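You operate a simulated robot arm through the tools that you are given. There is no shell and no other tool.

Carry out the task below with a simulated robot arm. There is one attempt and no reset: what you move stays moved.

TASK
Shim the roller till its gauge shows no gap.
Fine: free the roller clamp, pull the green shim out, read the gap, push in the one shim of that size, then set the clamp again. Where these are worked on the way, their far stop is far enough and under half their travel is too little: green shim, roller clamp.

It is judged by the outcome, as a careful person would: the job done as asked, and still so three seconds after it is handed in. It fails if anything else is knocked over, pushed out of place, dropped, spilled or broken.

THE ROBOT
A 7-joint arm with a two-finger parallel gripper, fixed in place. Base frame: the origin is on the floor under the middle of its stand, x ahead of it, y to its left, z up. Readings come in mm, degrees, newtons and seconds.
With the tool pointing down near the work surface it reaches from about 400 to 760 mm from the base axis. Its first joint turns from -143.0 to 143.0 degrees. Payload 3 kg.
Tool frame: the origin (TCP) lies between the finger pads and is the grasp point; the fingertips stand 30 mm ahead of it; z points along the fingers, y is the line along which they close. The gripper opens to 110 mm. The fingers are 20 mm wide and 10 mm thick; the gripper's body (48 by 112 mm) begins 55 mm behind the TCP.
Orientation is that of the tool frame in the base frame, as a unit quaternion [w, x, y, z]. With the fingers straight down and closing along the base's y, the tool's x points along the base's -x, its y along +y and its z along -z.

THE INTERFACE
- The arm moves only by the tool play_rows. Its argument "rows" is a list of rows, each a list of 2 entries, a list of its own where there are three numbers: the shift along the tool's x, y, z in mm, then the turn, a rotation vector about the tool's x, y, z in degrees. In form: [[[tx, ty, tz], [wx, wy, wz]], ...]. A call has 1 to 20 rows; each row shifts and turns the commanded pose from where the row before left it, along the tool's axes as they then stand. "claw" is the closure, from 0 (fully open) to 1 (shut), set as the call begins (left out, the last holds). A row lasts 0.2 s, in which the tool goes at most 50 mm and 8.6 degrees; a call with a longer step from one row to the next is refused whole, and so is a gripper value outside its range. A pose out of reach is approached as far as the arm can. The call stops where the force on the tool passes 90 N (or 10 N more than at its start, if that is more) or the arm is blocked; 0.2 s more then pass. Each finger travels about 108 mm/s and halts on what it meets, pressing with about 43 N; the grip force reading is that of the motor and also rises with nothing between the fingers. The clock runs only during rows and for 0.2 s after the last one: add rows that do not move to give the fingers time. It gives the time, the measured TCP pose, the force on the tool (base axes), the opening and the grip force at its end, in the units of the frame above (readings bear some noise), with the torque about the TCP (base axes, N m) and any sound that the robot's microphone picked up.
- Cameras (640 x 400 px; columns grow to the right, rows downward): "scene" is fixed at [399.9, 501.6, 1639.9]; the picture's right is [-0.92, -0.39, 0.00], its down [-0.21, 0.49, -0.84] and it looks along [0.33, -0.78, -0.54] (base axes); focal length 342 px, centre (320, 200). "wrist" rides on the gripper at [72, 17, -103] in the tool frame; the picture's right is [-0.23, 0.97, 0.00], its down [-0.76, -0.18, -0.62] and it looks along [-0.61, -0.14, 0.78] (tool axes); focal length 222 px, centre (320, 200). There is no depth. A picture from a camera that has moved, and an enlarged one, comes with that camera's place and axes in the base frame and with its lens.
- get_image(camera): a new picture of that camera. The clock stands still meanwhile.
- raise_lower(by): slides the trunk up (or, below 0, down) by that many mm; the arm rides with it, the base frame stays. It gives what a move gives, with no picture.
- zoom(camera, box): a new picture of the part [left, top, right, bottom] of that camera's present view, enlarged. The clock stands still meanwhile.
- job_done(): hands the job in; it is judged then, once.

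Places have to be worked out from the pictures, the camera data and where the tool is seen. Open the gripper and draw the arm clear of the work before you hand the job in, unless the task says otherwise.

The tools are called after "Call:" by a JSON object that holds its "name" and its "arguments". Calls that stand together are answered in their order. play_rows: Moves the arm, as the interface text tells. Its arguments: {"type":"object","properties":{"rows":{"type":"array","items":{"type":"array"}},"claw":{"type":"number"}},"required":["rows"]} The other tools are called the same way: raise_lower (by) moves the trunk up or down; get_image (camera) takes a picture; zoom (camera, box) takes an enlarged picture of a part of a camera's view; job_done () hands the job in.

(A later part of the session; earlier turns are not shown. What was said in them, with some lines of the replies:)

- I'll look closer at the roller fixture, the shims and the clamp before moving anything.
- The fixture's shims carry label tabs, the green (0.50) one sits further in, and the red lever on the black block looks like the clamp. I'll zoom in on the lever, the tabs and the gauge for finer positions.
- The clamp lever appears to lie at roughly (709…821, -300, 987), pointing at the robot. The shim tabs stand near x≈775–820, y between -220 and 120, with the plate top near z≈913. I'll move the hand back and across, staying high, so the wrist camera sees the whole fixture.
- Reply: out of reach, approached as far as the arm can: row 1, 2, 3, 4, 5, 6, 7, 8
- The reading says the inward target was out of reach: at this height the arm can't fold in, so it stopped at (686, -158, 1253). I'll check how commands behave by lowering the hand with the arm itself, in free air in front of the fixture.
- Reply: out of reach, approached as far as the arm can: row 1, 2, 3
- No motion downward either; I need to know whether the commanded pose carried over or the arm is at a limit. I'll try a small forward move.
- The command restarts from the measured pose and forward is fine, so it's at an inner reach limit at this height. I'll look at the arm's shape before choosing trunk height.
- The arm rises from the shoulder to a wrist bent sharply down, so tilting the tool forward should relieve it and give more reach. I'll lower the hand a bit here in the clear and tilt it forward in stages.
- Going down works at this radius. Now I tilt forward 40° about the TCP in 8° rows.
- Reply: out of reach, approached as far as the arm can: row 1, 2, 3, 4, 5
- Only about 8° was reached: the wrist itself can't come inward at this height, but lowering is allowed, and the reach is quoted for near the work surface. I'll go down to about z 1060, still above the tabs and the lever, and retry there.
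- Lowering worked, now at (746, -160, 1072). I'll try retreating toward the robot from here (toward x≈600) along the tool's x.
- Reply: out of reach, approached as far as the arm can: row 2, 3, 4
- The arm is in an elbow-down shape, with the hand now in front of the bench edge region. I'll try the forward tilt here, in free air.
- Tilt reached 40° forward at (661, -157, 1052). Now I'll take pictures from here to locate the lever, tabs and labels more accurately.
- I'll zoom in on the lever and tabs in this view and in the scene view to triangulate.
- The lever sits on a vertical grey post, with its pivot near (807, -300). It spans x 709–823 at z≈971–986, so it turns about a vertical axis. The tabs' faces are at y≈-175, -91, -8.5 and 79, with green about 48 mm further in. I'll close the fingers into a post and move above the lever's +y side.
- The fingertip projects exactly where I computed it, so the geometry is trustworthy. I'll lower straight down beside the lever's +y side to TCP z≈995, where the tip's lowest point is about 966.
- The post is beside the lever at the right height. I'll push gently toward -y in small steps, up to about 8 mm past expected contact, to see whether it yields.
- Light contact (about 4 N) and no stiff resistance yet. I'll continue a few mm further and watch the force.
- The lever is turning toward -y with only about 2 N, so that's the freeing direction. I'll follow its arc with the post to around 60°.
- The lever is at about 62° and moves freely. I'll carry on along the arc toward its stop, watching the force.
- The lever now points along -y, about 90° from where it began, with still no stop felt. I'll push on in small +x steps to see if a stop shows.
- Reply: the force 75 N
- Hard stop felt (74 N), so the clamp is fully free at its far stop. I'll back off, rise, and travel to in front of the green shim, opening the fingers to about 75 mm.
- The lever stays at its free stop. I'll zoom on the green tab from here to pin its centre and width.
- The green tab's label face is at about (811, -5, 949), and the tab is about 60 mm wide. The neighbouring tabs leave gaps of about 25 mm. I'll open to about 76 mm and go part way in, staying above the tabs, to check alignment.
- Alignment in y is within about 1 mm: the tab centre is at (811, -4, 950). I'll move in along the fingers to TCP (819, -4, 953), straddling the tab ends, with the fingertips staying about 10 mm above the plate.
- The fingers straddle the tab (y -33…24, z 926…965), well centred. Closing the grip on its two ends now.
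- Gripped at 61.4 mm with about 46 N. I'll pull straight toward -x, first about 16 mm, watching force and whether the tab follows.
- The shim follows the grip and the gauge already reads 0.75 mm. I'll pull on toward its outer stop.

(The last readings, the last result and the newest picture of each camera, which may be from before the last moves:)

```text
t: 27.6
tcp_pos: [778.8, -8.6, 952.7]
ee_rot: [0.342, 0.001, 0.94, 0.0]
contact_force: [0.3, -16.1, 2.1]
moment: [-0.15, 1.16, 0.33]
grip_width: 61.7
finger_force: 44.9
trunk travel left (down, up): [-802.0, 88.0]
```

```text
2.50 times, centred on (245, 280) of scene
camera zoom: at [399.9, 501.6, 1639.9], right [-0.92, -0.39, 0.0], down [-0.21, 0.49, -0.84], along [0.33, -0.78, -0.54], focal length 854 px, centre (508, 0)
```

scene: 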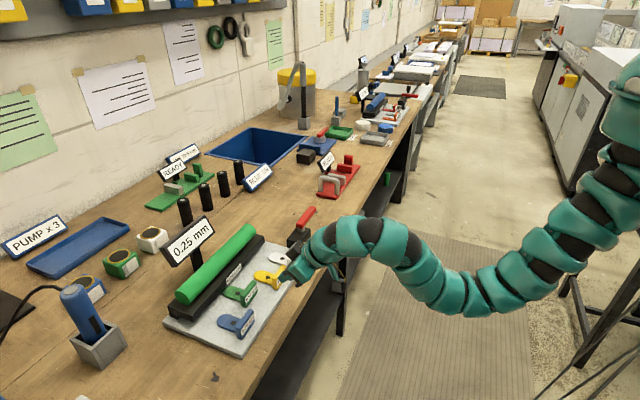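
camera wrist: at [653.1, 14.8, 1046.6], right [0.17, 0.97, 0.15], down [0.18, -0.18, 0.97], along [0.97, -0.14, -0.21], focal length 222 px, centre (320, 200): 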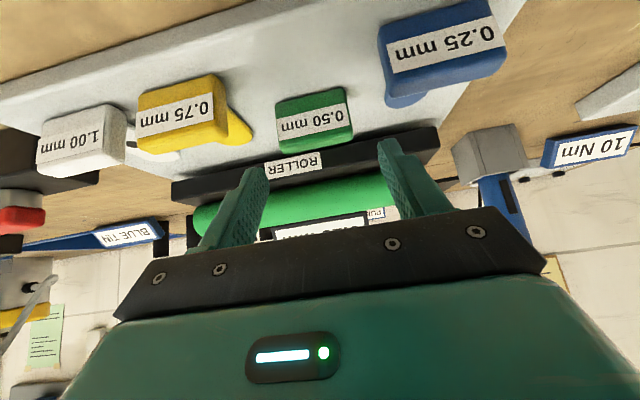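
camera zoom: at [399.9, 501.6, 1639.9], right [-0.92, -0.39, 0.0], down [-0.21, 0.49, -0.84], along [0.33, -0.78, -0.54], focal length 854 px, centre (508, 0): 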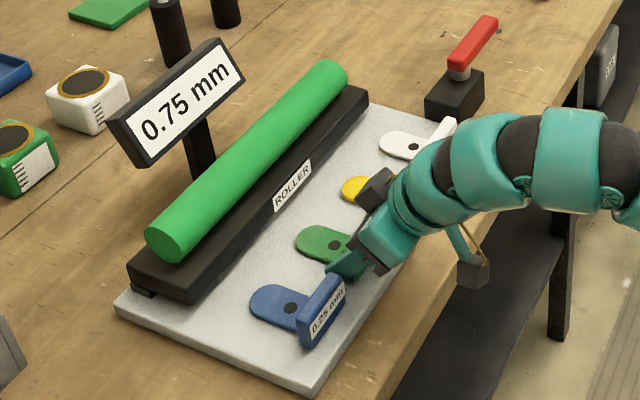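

Shim pulled about 42 mm so far. I'll continue in finer steps until the stop is felt, easing the slight sideways load.

Call:
{"name": "play_rows", "arguments": {"rows": [[[1.53, -0.4, -1.29], [0, 0, 0]], [[1.53, -0.4, -1.29], [0, 0, 0]], [[1.53, -0.4, -1.29], [0, 0, 0]], [[1.53, -0.4, -1.29], [0, 0, 0]]]}}

Call:
{"name": "zoom", "arguments": {"camera": "wrist", "box": [180, 40, 480, 230]}}

```text
t: 28.6
tcp_pos: [775.5, -7.9, 953.4]
ee_rot: [0.343, 0.001, 0.939, 0.001]
contact_force: [24.9, -8.2, 0.2]
moment: [0.04, 0.53, 0.1]
grip_width: 61.5
finger_force: 45.0
trunk travel left (down, up): [-802.0, 88.0]
```

```text
2.11 times, centred on (330, 135) of wrist
camera zoom: at [652.9, 11.0, 984.9], right [0.17, 0.97, 0.15], down [0.18, -0.18, 0.97], along [0.97, -0.14, -0.21], focal length 468 px, centre (299, 337)
```

zoom: 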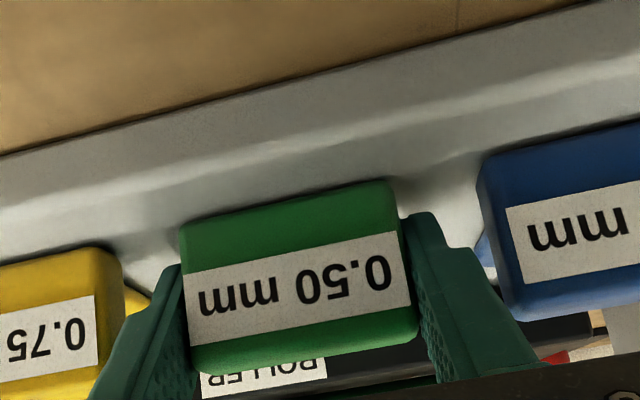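

The stop is felt (25 N in +x) and the green tab is now in line with the others. The gap to each neighbouring tab is about 20 mm, so I'll open just to about 70 mm and withdraw along the fingers' own axis.

Call:
{"name": "play_rows", "arguments": {"rows": [[[0, 0, 0], [0, 0, 0]], [[0, 0, 0], [0, 0, 0]], [[0, 0, -8], [0, 0, 0]], [[0, 0, -15], [0, 0, 0]], [[0, 0, -25], [0, 0, 0]], [[0, 0, -30], [0, 0, 0]], [[0, 0, -30], [0, 0, 0]], [[0, 0, 0], [0, 0, 0]]], "claw": 0.365}}

Call:
{"name": "get_image", "arguments": {"camera": "wrist"}}

Call:
{"name": "zoom", "arguments": {"camera": "scene", "box": [150, 200, 340, 360]}}

```text
t: 30.4
tcp_pos: [701.9, -6.9, 1034.9]
ee_rot: [0.343, 0.0, 0.939, 0.0]
contact_force: [0.0, -1.0, -0.2]
moment: [-0.06, 0.01, 0.02]
grip_width: 69.8
finger_force: 0.1
trunk travel left (down, up): [-802.0, 88.0]
```

```text
taken
camera wrist: at [580.1, 11.2, 1068.0], right [0.17, 0.97, 0.15], down [0.18, -0.18, 0.97], along [0.97, -0.14, -0.21], focal length 222 px, centre (320, 200)
```

wrist: 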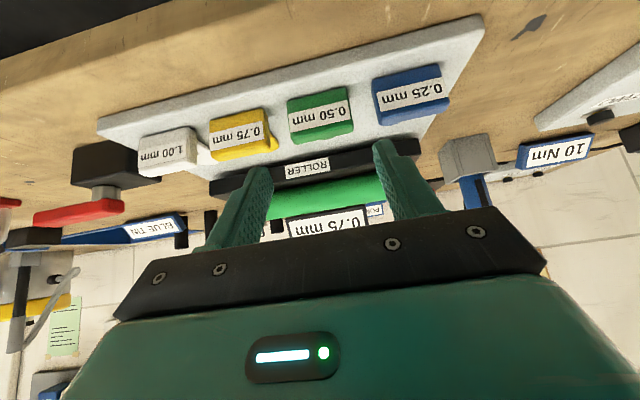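

```text
2.50 times, centred on (245, 280) of scene
camera zoom: at [399.9, 501.6, 1639.9], right [-0.92, -0.39, 0.0], down [-0.21, 0.49, -0.84], along [0.33, -0.78, -0.54], focal length 854 px, centre (508, 0)
```

zoom: 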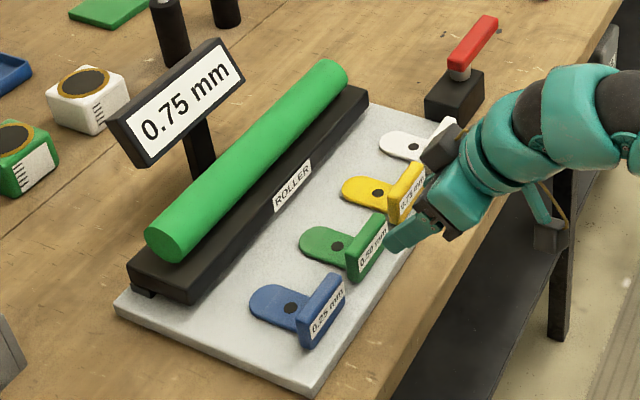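

Green is fully out in line with the others. I'll read the gauge closely to be sure, and also measure the yellow tab.

Call:
{"name": "zoom", "arguments": {"camera": "scene", "box": [155, 205, 235, 275]}}

Call:
{"name": "zoom", "arguments": {"camera": "wrist", "box": [130, 60, 450, 240]}}

Call:
{"name": "zoom", "arguments": {"camera": "scene", "box": [220, 240, 310, 330]}}

```text
5.71 times, centred on (195, 240) of scene
camera zoom: at [399.9, 501.6, 1639.9], right [-0.92, -0.39, 0.0], down [-0.21, 0.49, -0.84], along [0.33, -0.78, -0.54], focal length 1953 px, centre (1034, -29)
```

zoom: 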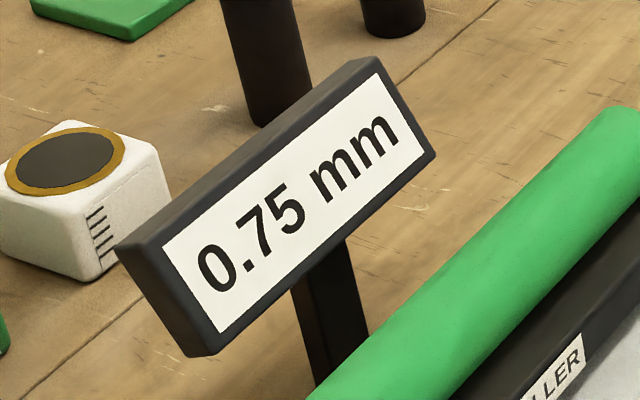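

```text
2.00 times, centred on (290, 150) of wrist
camera zoom: at [580.1, 11.2, 1068.0], right [0.17, 0.97, 0.15], down [0.18, -0.18, 0.97], along [0.97, -0.14, -0.21], focal length 444 px, centre (380, 300)
```

zoom: 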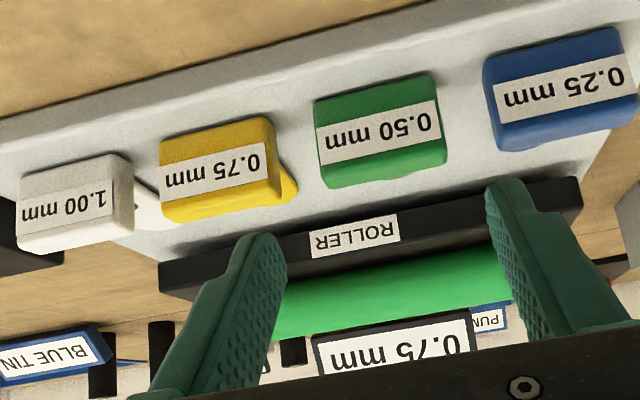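

```text
4.44 times, centred on (265, 285) of scene
camera zoom: at [399.9, 501.6, 1639.9], right [-0.92, -0.39, 0.0], down [-0.21, 0.49, -0.84], along [0.33, -0.78, -0.54], focal length 1519 px, centre (564, -178)
```

zoom: 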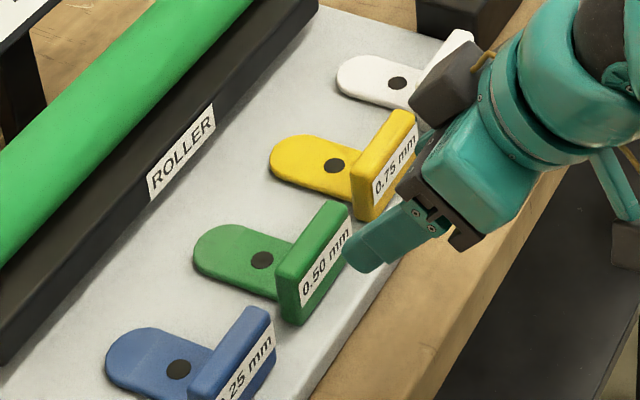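

The gauge reads 0.75 mm, so the yellow 0.75 mm shim is the one to push in; its face centre is at about (766, -88, 948). I'll close the fingers into a post and line it up in front of that face.

Call:
{"name": "play_rows", "arguments": {"rows": [[[0, 0, 0], [0, 0, 0]], [[0, -27.3, 0], [0, 0, 0]], [[0, -27.3, 0], [0, 0, 0]], [[0, -27.3, 0], [0, 0, 0]], [[13.4, 0, 22.7], [0, 0, 0]], [[13.4, 0, 22.7], [0, 0, 0]], [[13.4, 0, 22.7], [0, 0, 0]], [[0, 0, 0], [0, 0, 0]]], "claw": 1}}

Call:
{"name": "get_image", "arguments": {"camera": "wrist"}}

Call:
{"name": "zoom", "arguments": {"camera": "scene", "box": [210, 230, 330, 320]}}

```text
t: 32.2
tcp_pos: [715.0, -90.9, 956.5]
ee_rot: [0.342, 0.001, 0.94, 0.0]
contact_force: [1.0, 0.2, 0.7]
moment: [0.0, 0.0, 0.0]
grip_width: 0.1
finger_force: 38.0
trunk travel left (down, up): [-802.0, 88.0]
```

```text
taken
camera wrist: at [593.4, -71.5, 989.8], right [0.17, 0.97, 0.15], down [0.18, -0.18, 0.97], along [0.97, -0.14, -0.21], focal length 222 px, centre (320, 200)
```

wrist: 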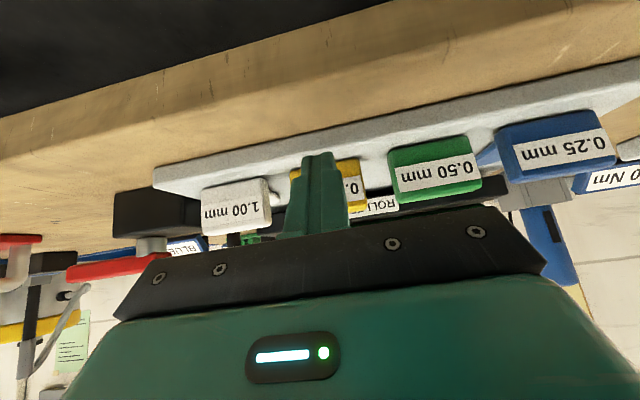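

```text
4.44 times, centred on (270, 275) of scene
camera zoom: at [399.9, 501.6, 1639.9], right [-0.92, -0.39, 0.0], down [-0.21, 0.49, -0.84], along [0.33, -0.78, -0.54], focal length 1519 px, centre (542, -133)
```

zoom: 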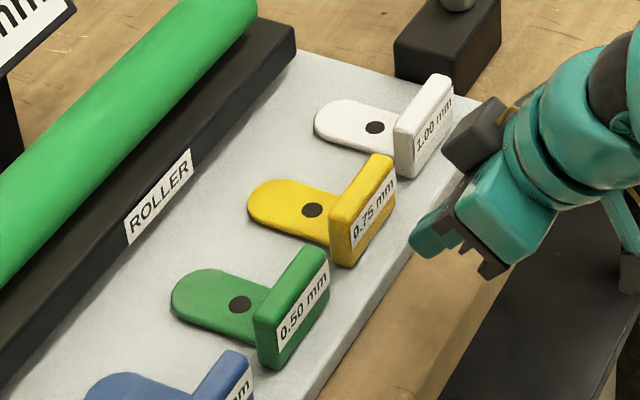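

The post is centred on the yellow face (tab y -119…-62). I'll advance in +x to contact and a little beyond, watching the force.

Call:
{"name": "play_rows", "arguments": {"rows": [[[-3.83, 0, 3.21], [0, 0, 0]], [[-3.83, 0, 3.21], [0, 0, 0]], [[-3.83, 0, 3.21], [0, 0, 0]], [[-3.83, 0, 3.21], [0, 0, 0]], [[-3.06, 0, 2.57], [0, 0, 0]], [[-3.06, 0, 2.57], [0, 0, 0]], [[-3.06, 0, 2.57], [0, 0, 0]]]}}

Call:
{"name": "zoom", "arguments": {"camera": "scene", "box": [210, 230, 330, 320]}}

```text
t: 33.8
tcp_pos: [747.7, -90.4, 958.0]
ee_rot: [0.343, 0.001, 0.94, 0.0]
contact_force: [-0.4, 0.7, -0.7]
moment: [0.01, 0.02, -0.01]
grip_width: 0.2
finger_force: 37.6
trunk travel left (down, up): [-802.0, 88.0]
```

```text
4.44 times, centred on (270, 275) of scene
camera zoom: at [399.9, 501.6, 1639.9], right [-0.92, -0.39, 0.0], down [-0.21, 0.49, -0.84], along [0.33, -0.78, -0.54], focal length 1519 px, centre (542, -133)
```

zoom: 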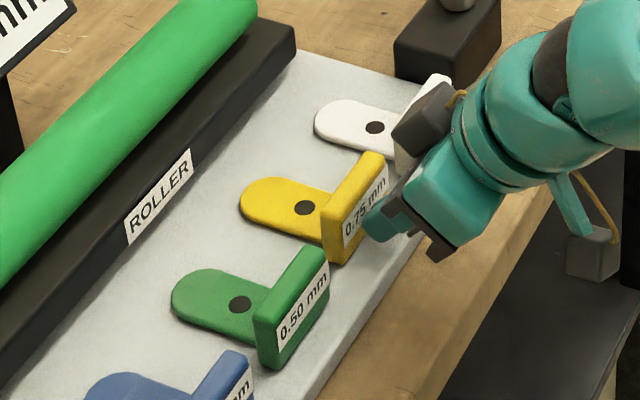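

Contact made and the yellow shim is sliding in easily. I'll continue inward about 32 mm.

Call:
{"name": "play_rows", "arguments": {"rows": [[[-3.06, 0, 2.57], [0, 0, 0]], [[-3.06, 0, 2.57], [0, 0, 0]], [[-3.06, 0, 2.57], [0, 0, 0]], [[-3.06, 0, 2.57], [0, 0, 0]], [[-3.06, 0, 2.57], [0, 0, 0]], [[-3.06, 0, 2.57], [0, 0, 0]], [[-3.06, 0, 2.57], [0, 0, 0]], [[-3.06, 0, 2.57], [0, 0, 0]]]}}

Call:
{"name": "zoom", "arguments": {"camera": "scene", "box": [150, 200, 340, 360]}}

```text
t: 35.6
tcp_pos: [779.9, -88.8, 957.6]
ee_rot: [0.342, 0.0, 0.94, 0.0]
contact_force: [0.7, -0.2, 0.7]
moment: [0.0, -0.06, -0.01]
grip_width: 0.0
finger_force: 37.7
trunk travel left (down, up): [-802.0, 88.0]
```

```text
2.50 times, centred on (245, 280) of scene
camera zoom: at [399.9, 501.6, 1639.9], right [-0.92, -0.39, 0.0], down [-0.21, 0.49, -0.84], along [0.33, -0.78, -0.54], focal length 854 px, centre (508, 0)
```

zoom: 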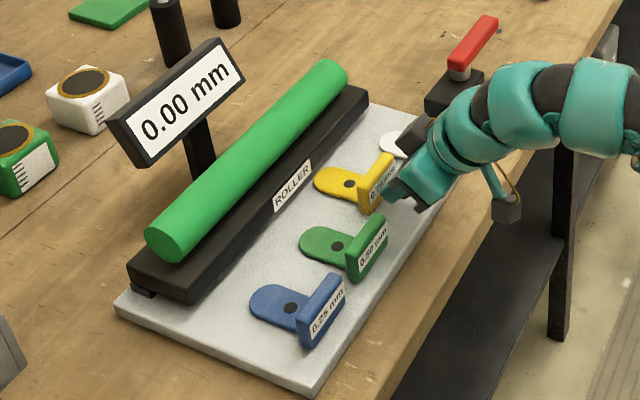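

The gauge already shows 0.00 mm. I'll push on in 2 mm steps until the inner stop is felt.

Call:
{"name": "play_rows", "arguments": {"rows": [[[-1.53, 0, 1.29], [0, 0, 0]], [[-1.53, 0, 1.29], [0, 0, 0]], [[-1.53, 0, 1.29], [0, 0, 0]], [[-1.53, 0, 1.29], [0, 0, 0]], [[-1.53, 0, 1.29], [0, 0, 0]]]}}

Call:
{"name": "zoom", "arguments": {"camera": "scene", "box": [150, 200, 340, 360]}}

```text
t: 36.8
tcp_pos: [787.7, -90.2, 958.6]
ee_rot: [0.342, 0.001, 0.94, 0.0]
contact_force: [-10.5, -0.3, 3.2]
moment: [-0.11, 0.15, -0.01]
grip_width: 0.0
finger_force: 37.7
trunk travel left (down, up): [-802.0, 88.0]
```

```text
2.50 times, centred on (245, 280) of scene
camera zoom: at [399.9, 501.6, 1639.9], right [-0.92, -0.39, 0.0], down [-0.21, 0.49, -0.84], along [0.33, -0.78, -0.54], focal length 854 px, centre (508, 0)
```

zoom: 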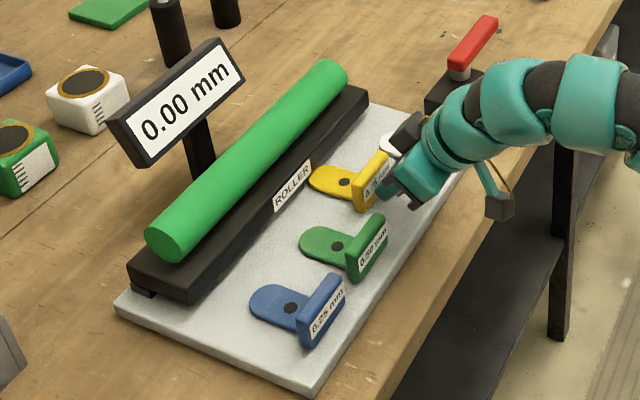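

Resistance is building (10.5 N) right where the stop should be, about 48 mm in. I'll give two more small steps to confirm.

Call:
{"name": "play_rows", "arguments": {"rows": [[[-1.53, 0, 1.29], [0, 0, 0]], [[-1.53, 0, 1.29], [0, 0, 0]], [[-0.77, 0, 0.64], [0, 0, 0]]]}}

Call:
{"name": "zoom", "arguments": {"camera": "wrist", "box": [150, 60, 500, 230]}}

```text
t: 37.6
tcp_pos: [787.6, -89.4, 959.7]
ee_rot: [0.34, 0.0, 0.94, -0.001]
contact_force: [-42.3, -0.8, 1.7]
moment: [-0.1, 0.66, -0.02]
grip_width: 0.0
finger_force: 37.9
trunk travel left (down, up): [-802.0, 88.0]
```

```text
1.83 times, centred on (325, 145) of wrist
camera zoom: at [666.4, -71.0, 991.2], right [0.17, 0.97, 0.15], down [0.19, -0.18, 0.97], along [0.97, -0.14, -0.21], focal length 406 px, centre (311, 301)
```

zoom: 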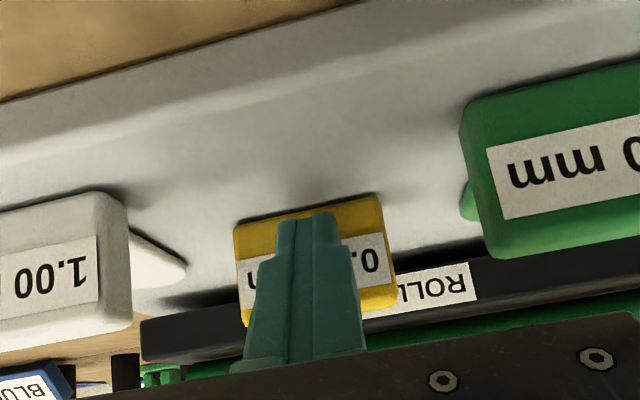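

Firm stop at 42 N with the gauge at 0.00 mm, so yellow is fully in. I'll back straight off, rise, and travel over to the clamp lever.

Call:
{"name": "play_rows", "arguments": {"rows": [[[7.66, 0, -6.43], [0, 0, 0]], [[15.3, 0, -12.9], [0, 0, 0]], [[-14.8, 0, -33.2], [0, 0, 0]], [[-14.8, 0, -33.2], [0, 0, 0]], [[-14.8, 0, -33.2], [0, 0, 0]], [[0, -40.4, 0], [0, 0, 0]], [[0, -40.4, 0], [0, 0, 0]], [[0, -40.4, 0], [0, 0, 0]], [[0, -40.4, 0], [0, 0, 0]], [[0, -40.4, 0], [0, 0, 0]], [[0, -40.4, 0], [0, 0, 0]], [[0, -40.4, 0], [0, 0, 0]], [[0, 0, 0], [0, 0, 0]]]}}

Call:
{"name": "zoom", "arguments": {"camera": "scene", "box": [150, 170, 400, 350]}}

Call:
{"name": "get_image", "arguments": {"camera": "wrist"}}

```text
t: 40.4
tcp_pos: [733.8, -372.8, 1063.6]
ee_rot: [0.342, 0.001, 0.94, -0.001]
contact_force: [-0.8, 0.1, 0.4]
moment: [0.0, 0.0, 0.0]
grip_width: 0.0
finger_force: 37.5
trunk travel left (down, up): [-802.0, 88.0]
```

```text
2.22 times, centred on (275, 260) of scene
camera zoom: at [399.9, 501.6, 1639.9], right [-0.92, -0.39, 0.0], down [-0.21, 0.49, -0.84], along [0.33, -0.78, -0.54], focal length 759 px, centre (420, 67)
```

zoom: 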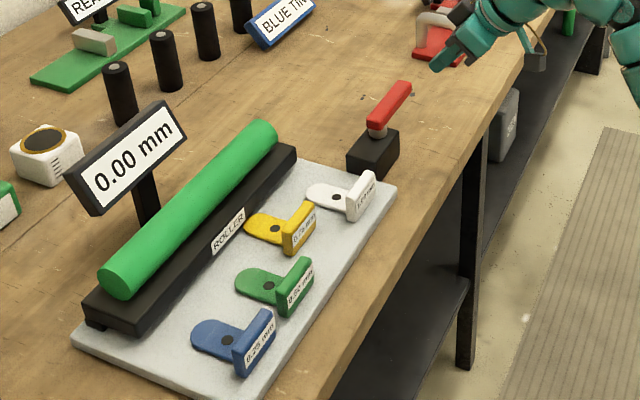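

```text
taken
camera wrist: at [610.6, -353.7, 1096.2], right [0.17, 0.97, 0.15], down [0.18, -0.18, 0.97], along [0.97, -0.14, -0.21], focal length 222 px, centre (320, 200)
```

wrist: 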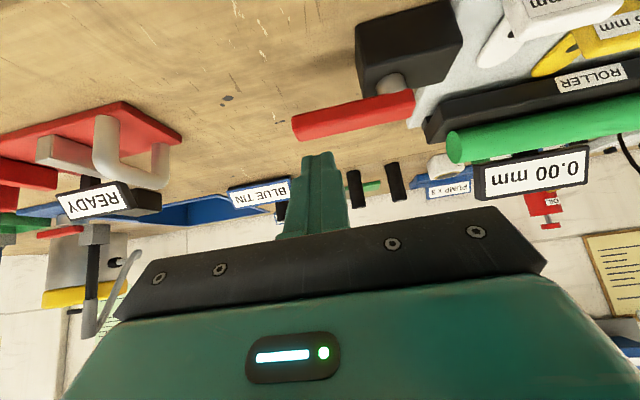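

The gauge holds 0.00 mm and all shims are in order. Now I extend forward at this height, above and past the lever, to see whether the far (+x) side is reachable.

Call:
{"name": "play_rows", "arguments": {"rows": [[[-27.1, 0, 22.7], [0, 0, 0]], [[-27.1, 0, 22.7], [0, 0, 0]], [[-27.1, 0, 22.7], [0, 0, 0]], [[0, 0, 0], [0, 0, 0]]]}}

Call:
{"name": "zoom", "arguments": {"camera": "scene", "box": [240, 150, 400, 260]}}

```text
t: 41.4
tcp_pos: [838.3, -373.6, 1062.3]
ee_rot: [0.341, 0.001, 0.94, 0.0]
contact_force: [0.1, 0.3, 0.5]
moment: [0.0, 0.0, 0.0]
grip_width: 0.0
finger_force: 37.6
trunk travel left (down, up): [-802.0, 88.0]
```

```text
3.64 times, centred on (320, 205) of scene
camera zoom: at [399.9, 501.6, 1639.9], right [-0.92, -0.39, 0.0], down [-0.21, 0.49, -0.84], along [0.33, -0.78, -0.54], focal length 1243 px, centre (320, 182)
```

zoom: 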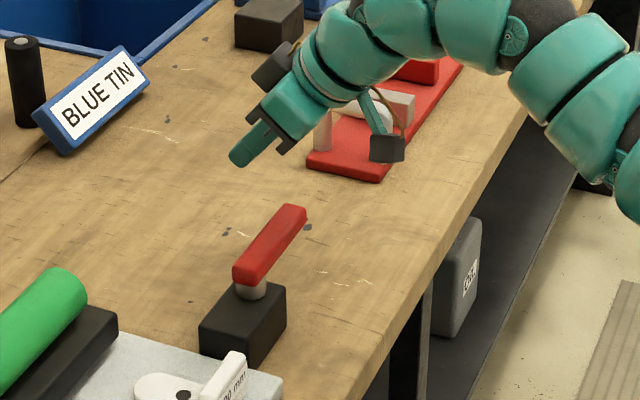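

The far side is reachable at (838, -374, 1062). I'll descend straight down on the lever's +x side to TCP z≈997, about 17 mm clear of it.

Call:
{"name": "play_rows", "arguments": {"rows": [[[13.4, 0, 17.0], [0, 0, 0]], [[13.4, 0, 17.0], [0, 0, 0]], [[13.4, 0, 17.0], [0, 0, 0]], [[0, 0, 0], [0, 0, 0]]]}}

Call:
{"name": "zoom", "arguments": {"camera": "scene", "box": [240, 170, 360, 260]}}

Call:
{"name": "zoom", "arguments": {"camera": "wrist", "box": [200, 40, 500, 230]}}

```text
t: 42.4
tcp_pos: [842.7, -373.0, 997.3]
ee_rot: [0.342, 0.0, 0.94, 0.0]
contact_force: [0.1, -0.1, -0.9]
moment: [0.01, 0.02, 0.01]
grip_width: 0.1
finger_force: 37.9
trunk travel left (down, up): [-802.0, 88.0]
```

```text
4.44 times, centred on (300, 215) of scene
camera zoom: at [399.9, 501.6, 1639.9], right [-0.92, -0.39, 0.0], down [-0.21, 0.49, -0.84], along [0.33, -0.78, -0.54], focal length 1519 px, centre (409, 133)
```

zoom: 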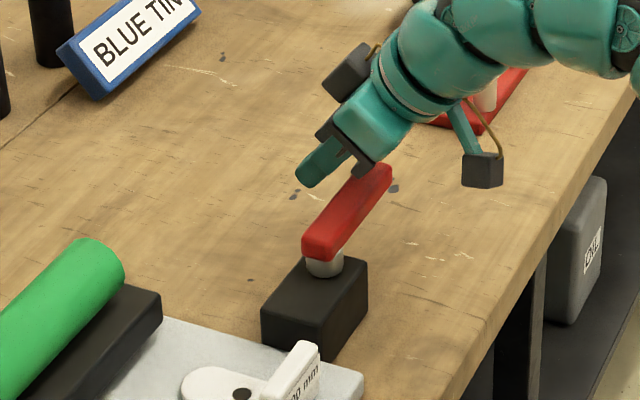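

```text
2.11 times, centred on (350, 135) of wrist
camera zoom: at [720.5, -354.1, 1029.7], right [0.17, 0.97, 0.15], down [0.18, -0.18, 0.97], along [0.97, -0.14, -0.21], focal length 468 px, centre (257, 337)
```

zoom: 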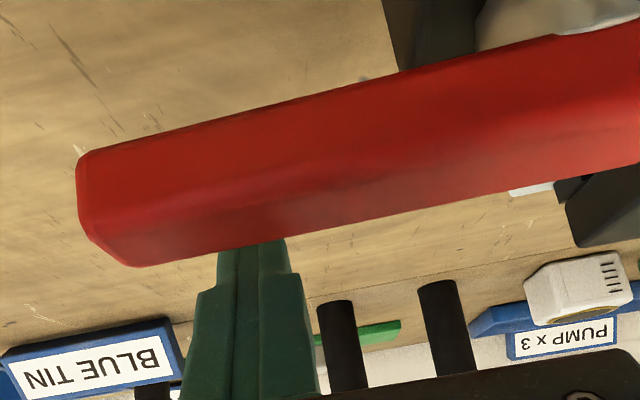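

The fingers are behind the lever as wanted. I'll draw the post toward -x along the return arc in small steps and check the force.

Call:
{"name": "play_rows", "arguments": {"rows": [[[4.98, 0, -4.18], [0, 0, 0]], [[4.98, 0, -4.18], [0, 0, 0]], [[4.98, 0, -4.18], [0, 0, 0]], [[4.6, -0.6, -3.86], [0, 0, 0]], [[4.6, -0.6, -3.86], [0, 0, 0]], [[4.6, -0.6, -3.86], [0, 0, 0]]]}}

Call:
{"name": "zoom", "arguments": {"camera": "scene", "box": [240, 170, 360, 260]}}

```text
t: 43.8
tcp_pos: [804.3, -372.2, 997.9]
ee_rot: [0.343, -0.001, 0.939, 0.001]
contact_force: [1.2, 1.0, 3.6]
moment: [0.05, -0.02, 0.0]
grip_width: 0.0
finger_force: 37.9
trunk travel left (down, up): [-802.0, 88.0]
```

```text
4.44 times, centred on (300, 215) of scene
camera zoom: at [399.9, 501.6, 1639.9], right [-0.92, -0.39, 0.0], down [-0.21, 0.49, -0.84], along [0.33, -0.78, -0.54], focal length 1519 px, centre (409, 133)
```

zoom: 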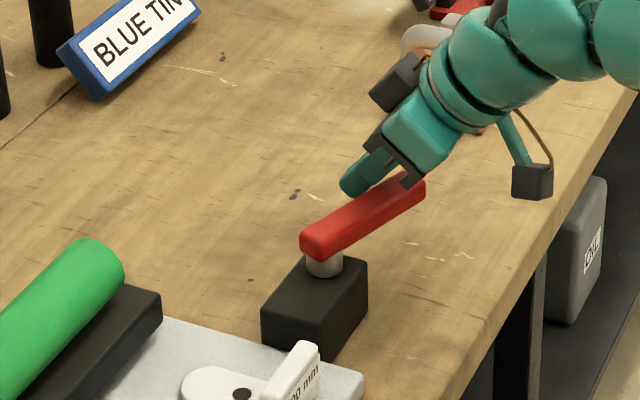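

The lever is coming back (about 75°) with little force. Continuing the arc.

Call:
{"name": "play_rows", "arguments": {"rows": [[[5.36, -1.5, -4.5], [0, 0, 0]], [[5.36, -1.5, -4.5], [0, 0, 0]], [[5.06, 1.8, -4.24], [0, 0, 0]], [[5.06, 1.8, -4.24], [0, 0, 0]], [[5.06, 1.8, -4.24], [0, 0, 0]], [[5.06, 1.8, -4.24], [0, 0, 0]], [[5.06, 1.8, -4.24], [0, 0, 0]]]}}

Call:
{"name": "zoom", "arguments": {"camera": "scene", "box": [240, 170, 360, 260]}}

```text
t: 45.4
tcp_pos: [757.7, -367.7, 996.9]
ee_rot: [0.341, 0.001, 0.94, 0.0]
contact_force: [0.4, 0.3, 0.3]
moment: [-0.01, 0.02, 0.0]
grip_width: 0.0
finger_force: 37.4
trunk travel left (down, up): [-802.0, 88.0]
```

```text
4.44 times, centred on (300, 215) of scene
camera zoom: at [399.9, 501.6, 1639.9], right [-0.92, -0.39, 0.0], down [-0.21, 0.49, -0.84], along [0.33, -0.78, -0.54], focal length 1519 px, centre (409, 133)
```

zoom: 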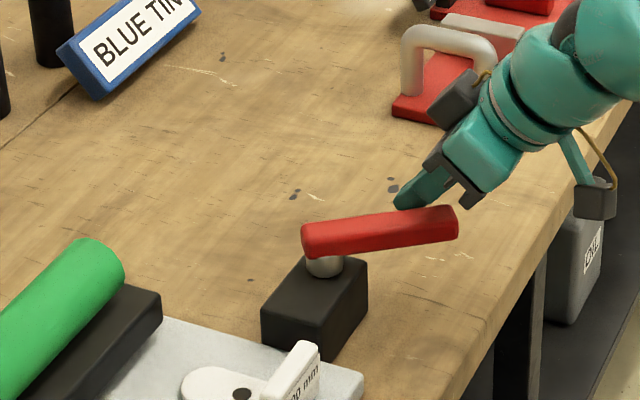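

The lever is about half way back (about 40° left). Continuing toward its original position.

Call:
{"name": "play_rows", "arguments": {"rows": [[[4.9, 5.4, -4.1], [0, 0, 0]], [[4.9, 5.4, -4.1], [0, 0, 0]], [[4.9, 5.4, -4.1], [0, 0, 0]], [[4.9, 5.4, -4.1], [0, 0, 0]], [[1.9, 6, -1.6], [0, 0, 0]], [[1.9, 6, -1.6], [0, 0, 0]], [[1.0, 4, -0.8], [0, 0, 0]]]}}

Call:
{"name": "zoom", "arguments": {"camera": "scene", "box": [240, 170, 360, 260]}}

```text
t: 47.0
tcp_pos: [725.9, -329.6, 998.3]
ee_rot: [0.342, 0.0, 0.94, 0.0]
contact_force: [0.4, -0.3, 0.1]
moment: [0.02, -0.03, 0.01]
grip_width: 0.0
finger_force: 37.7
trunk travel left (down, up): [-802.0, 88.0]
```

```text
4.44 times, centred on (300, 215) of scene
camera zoom: at [399.9, 501.6, 1639.9], right [-0.92, -0.39, 0.0], down [-0.21, 0.49, -0.84], along [0.33, -0.78, -0.54], focal length 1519 px, centre (409, 133)
```

zoom: 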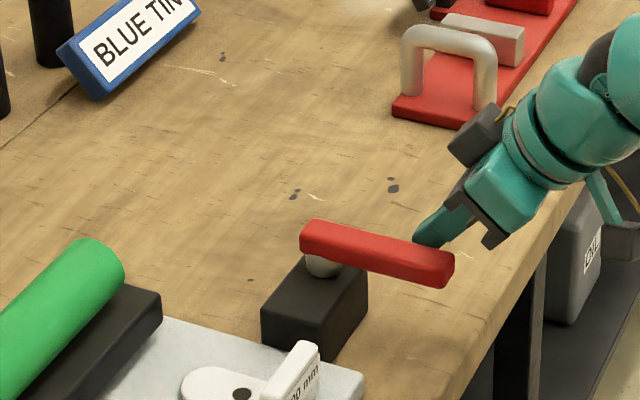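

Nearly back, at only a few degrees off. I'll push +y in 2 mm steps until the set stop is felt.

Call:
{"name": "play_rows", "arguments": {"rows": [[[0, 2, 0], [0, 0, 0]], [[0, 2, 0], [0, 0, 0]], [[0, 2, 0], [0, 0, 0]], [[0, 2, 0], [0, 0, 0]], [[0, 2, 0], [0, 0, 0]]]}}

Call:
{"name": "zoom", "arguments": {"camera": "scene", "box": [240, 170, 360, 260]}}

```text
t: 48.2
tcp_pos: [726.4, -321.3, 997.2]
ee_rot: [0.342, 0.002, 0.94, -0.002]
contact_force: [4.2, -7.0, -0.4]
moment: [-0.09, -0.07, -0.1]
grip_width: 0.0
finger_force: 37.2
trunk travel left (down, up): [-802.0, 88.0]
```

```text
4.44 times, centred on (300, 215) of scene
camera zoom: at [399.9, 501.6, 1639.9], right [-0.92, -0.39, 0.0], down [-0.21, 0.49, -0.84], along [0.33, -0.78, -0.54], focal length 1519 px, centre (409, 133)
```

zoom: 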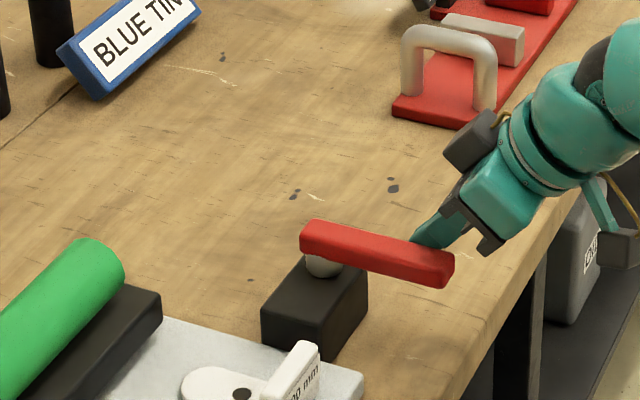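

The lever image matches its original position to the pixel and resistance is starting (7 N). Two more small steps will confirm the stop.

Call:
{"name": "play_rows", "arguments": {"rows": [[[0, 2, 0], [0, 0, 0]], [[0, 2, 0], [0, 0, 0]], [[0, 1, 0], [0, 0, 0]]]}}

Call:
{"name": "zoom", "arguments": {"camera": "scene", "box": [150, 190, 350, 350]}}

```text
t: 49.0
tcp_pos: [725.5, -321.4, 997.0]
ee_rot: [0.343, 0.003, 0.939, -0.002]
contact_force: [5.5, -35.1, 4.8]
moment: [-0.47, -0.17, -0.37]
grip_width: 0.0
finger_force: 37.5
trunk travel left (down, up): [-802.0, 88.0]
```

```text
2.50 times, centred on (250, 270) of scene
camera zoom: at [399.9, 501.6, 1639.9], right [-0.92, -0.39, 0.0], down [-0.21, 0.49, -0.84], along [0.33, -0.78, -0.54], focal length 854 px, centre (495, 25)
```

zoom: 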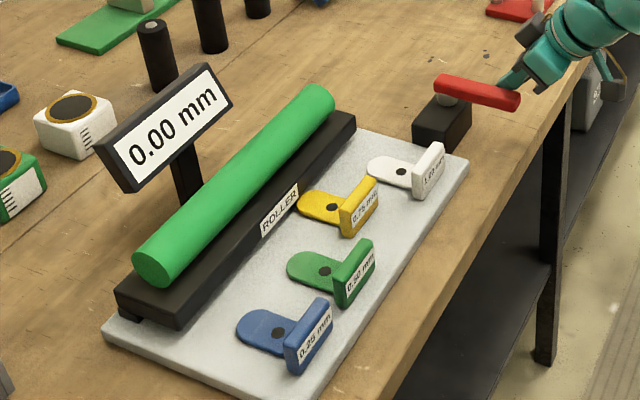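

The clamp is firmly at its set stop (35 N), and the gauge shows 0.00 mm. I'll back off from the lever, rise clear, and open the gripper away from the work.

Call:
{"name": "play_rows", "arguments": {"rows": [[[0, -8, 0], [0, 0, 0]], [[0, -12, 0], [0, 0, 0]], [[-4.8, 0, -26.4], [0, 0, 0]], [[-4.8, 0, -26.4], [0, 0, 0]], [[-4.8, 0, -26.4], [0, 0, 0]], [[0, 0, -25], [0, 0, 0]], [[0, 0, -25], [0, 0, 0]], [[0, 0, 0], [0, 0, 0]]]}}

Call:
{"name": "play_rows", "arguments": {"rows": [[[0, 0, 0], [0, 0, 0]], [[0, 0, 0], [0, 0, 0]], [[0, 0, 0], [0, 0, 0]], [[0, 0, 0], [0, 0, 0]]], "claw": 0}}

Call:
{"name": "get_image", "arguments": {"camera": "scene"}}

Call:
{"name": "zoom", "arguments": {"camera": "scene", "box": [150, 190, 350, 350]}}

```text
t: 50.8
tcp_pos: [652.9, -332.2, 1108.6]
ee_rot: [0.341, 0.0, 0.94, 0.0]
contact_force: [0.4, -0.5, -0.8]
moment: [0.0, -0.02, -0.03]
grip_width: 0.0
finger_force: 37.6
trunk travel left (down, up): [-802.0, 88.0]
```

```text
t: 51.8
tcp_pos: [652.2, -334.5, 1108.6]
ee_rot: [0.342, -0.001, 0.94, 0.0]
contact_force: [0.0, -0.4, 0.6]
moment: [0.01, -0.01, -0.01]
grip_width: 109.9
finger_force: 0.1
trunk travel left (down, up): [-802.0, 88.0]
```

```text
taken
```

scene: 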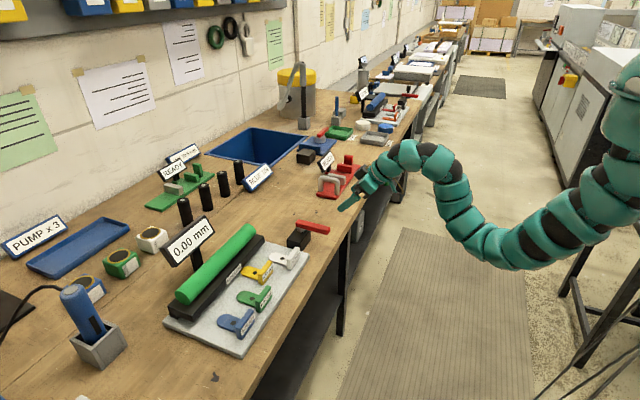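

```text
2.50 times, centred on (250, 270) of scene
camera zoom: at [399.9, 501.6, 1639.9], right [-0.92, -0.39, 0.0], down [-0.21, 0.49, -0.84], along [0.33, -0.78, -0.54], focal length 854 px, centre (495, 25)
```

zoom: 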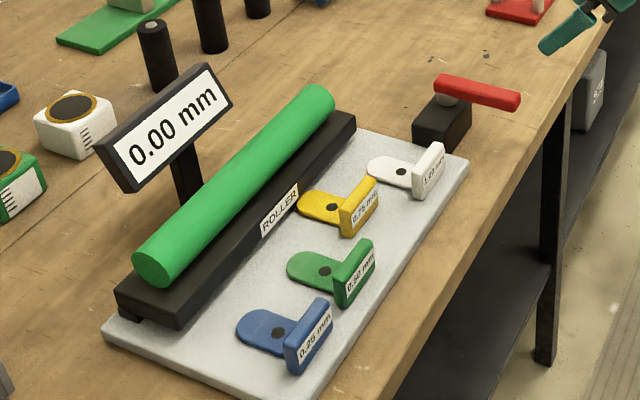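

The gauge reads 0.00 mm, with yellow fully in and green out. The clamp lever is back at its set position, nothing else has moved, and the gripper is open and clear. Handing the job in.

Call:
{"name": "job_done", "arguments": {}}

```text
The job is handed in.
```

The roller is shimmed and its gauge reads 0.00 mm, with the clamp set again. I've handed the job in.

1. **Clamp freed:** I turned the roller clamp lever about 90° to its far stop.
2. **Green shim out:** I pulled the green 0.50 mm shim out to its outer stop. The gauge then read 0.75 mm.
3. **Yellow shim in:** I pushed the yellow 0.75 mm shim in to its inner stop, and the gauge went to 0.00 mm.
4. **Clamp set:** I turned the lever back until it hit its original stop, and the gauge stayed at 0.00 mm.

In the last pictures the white and blue shims and everything else on the bench looked undisturbed. The gripper is open and the arm is clear of the work.
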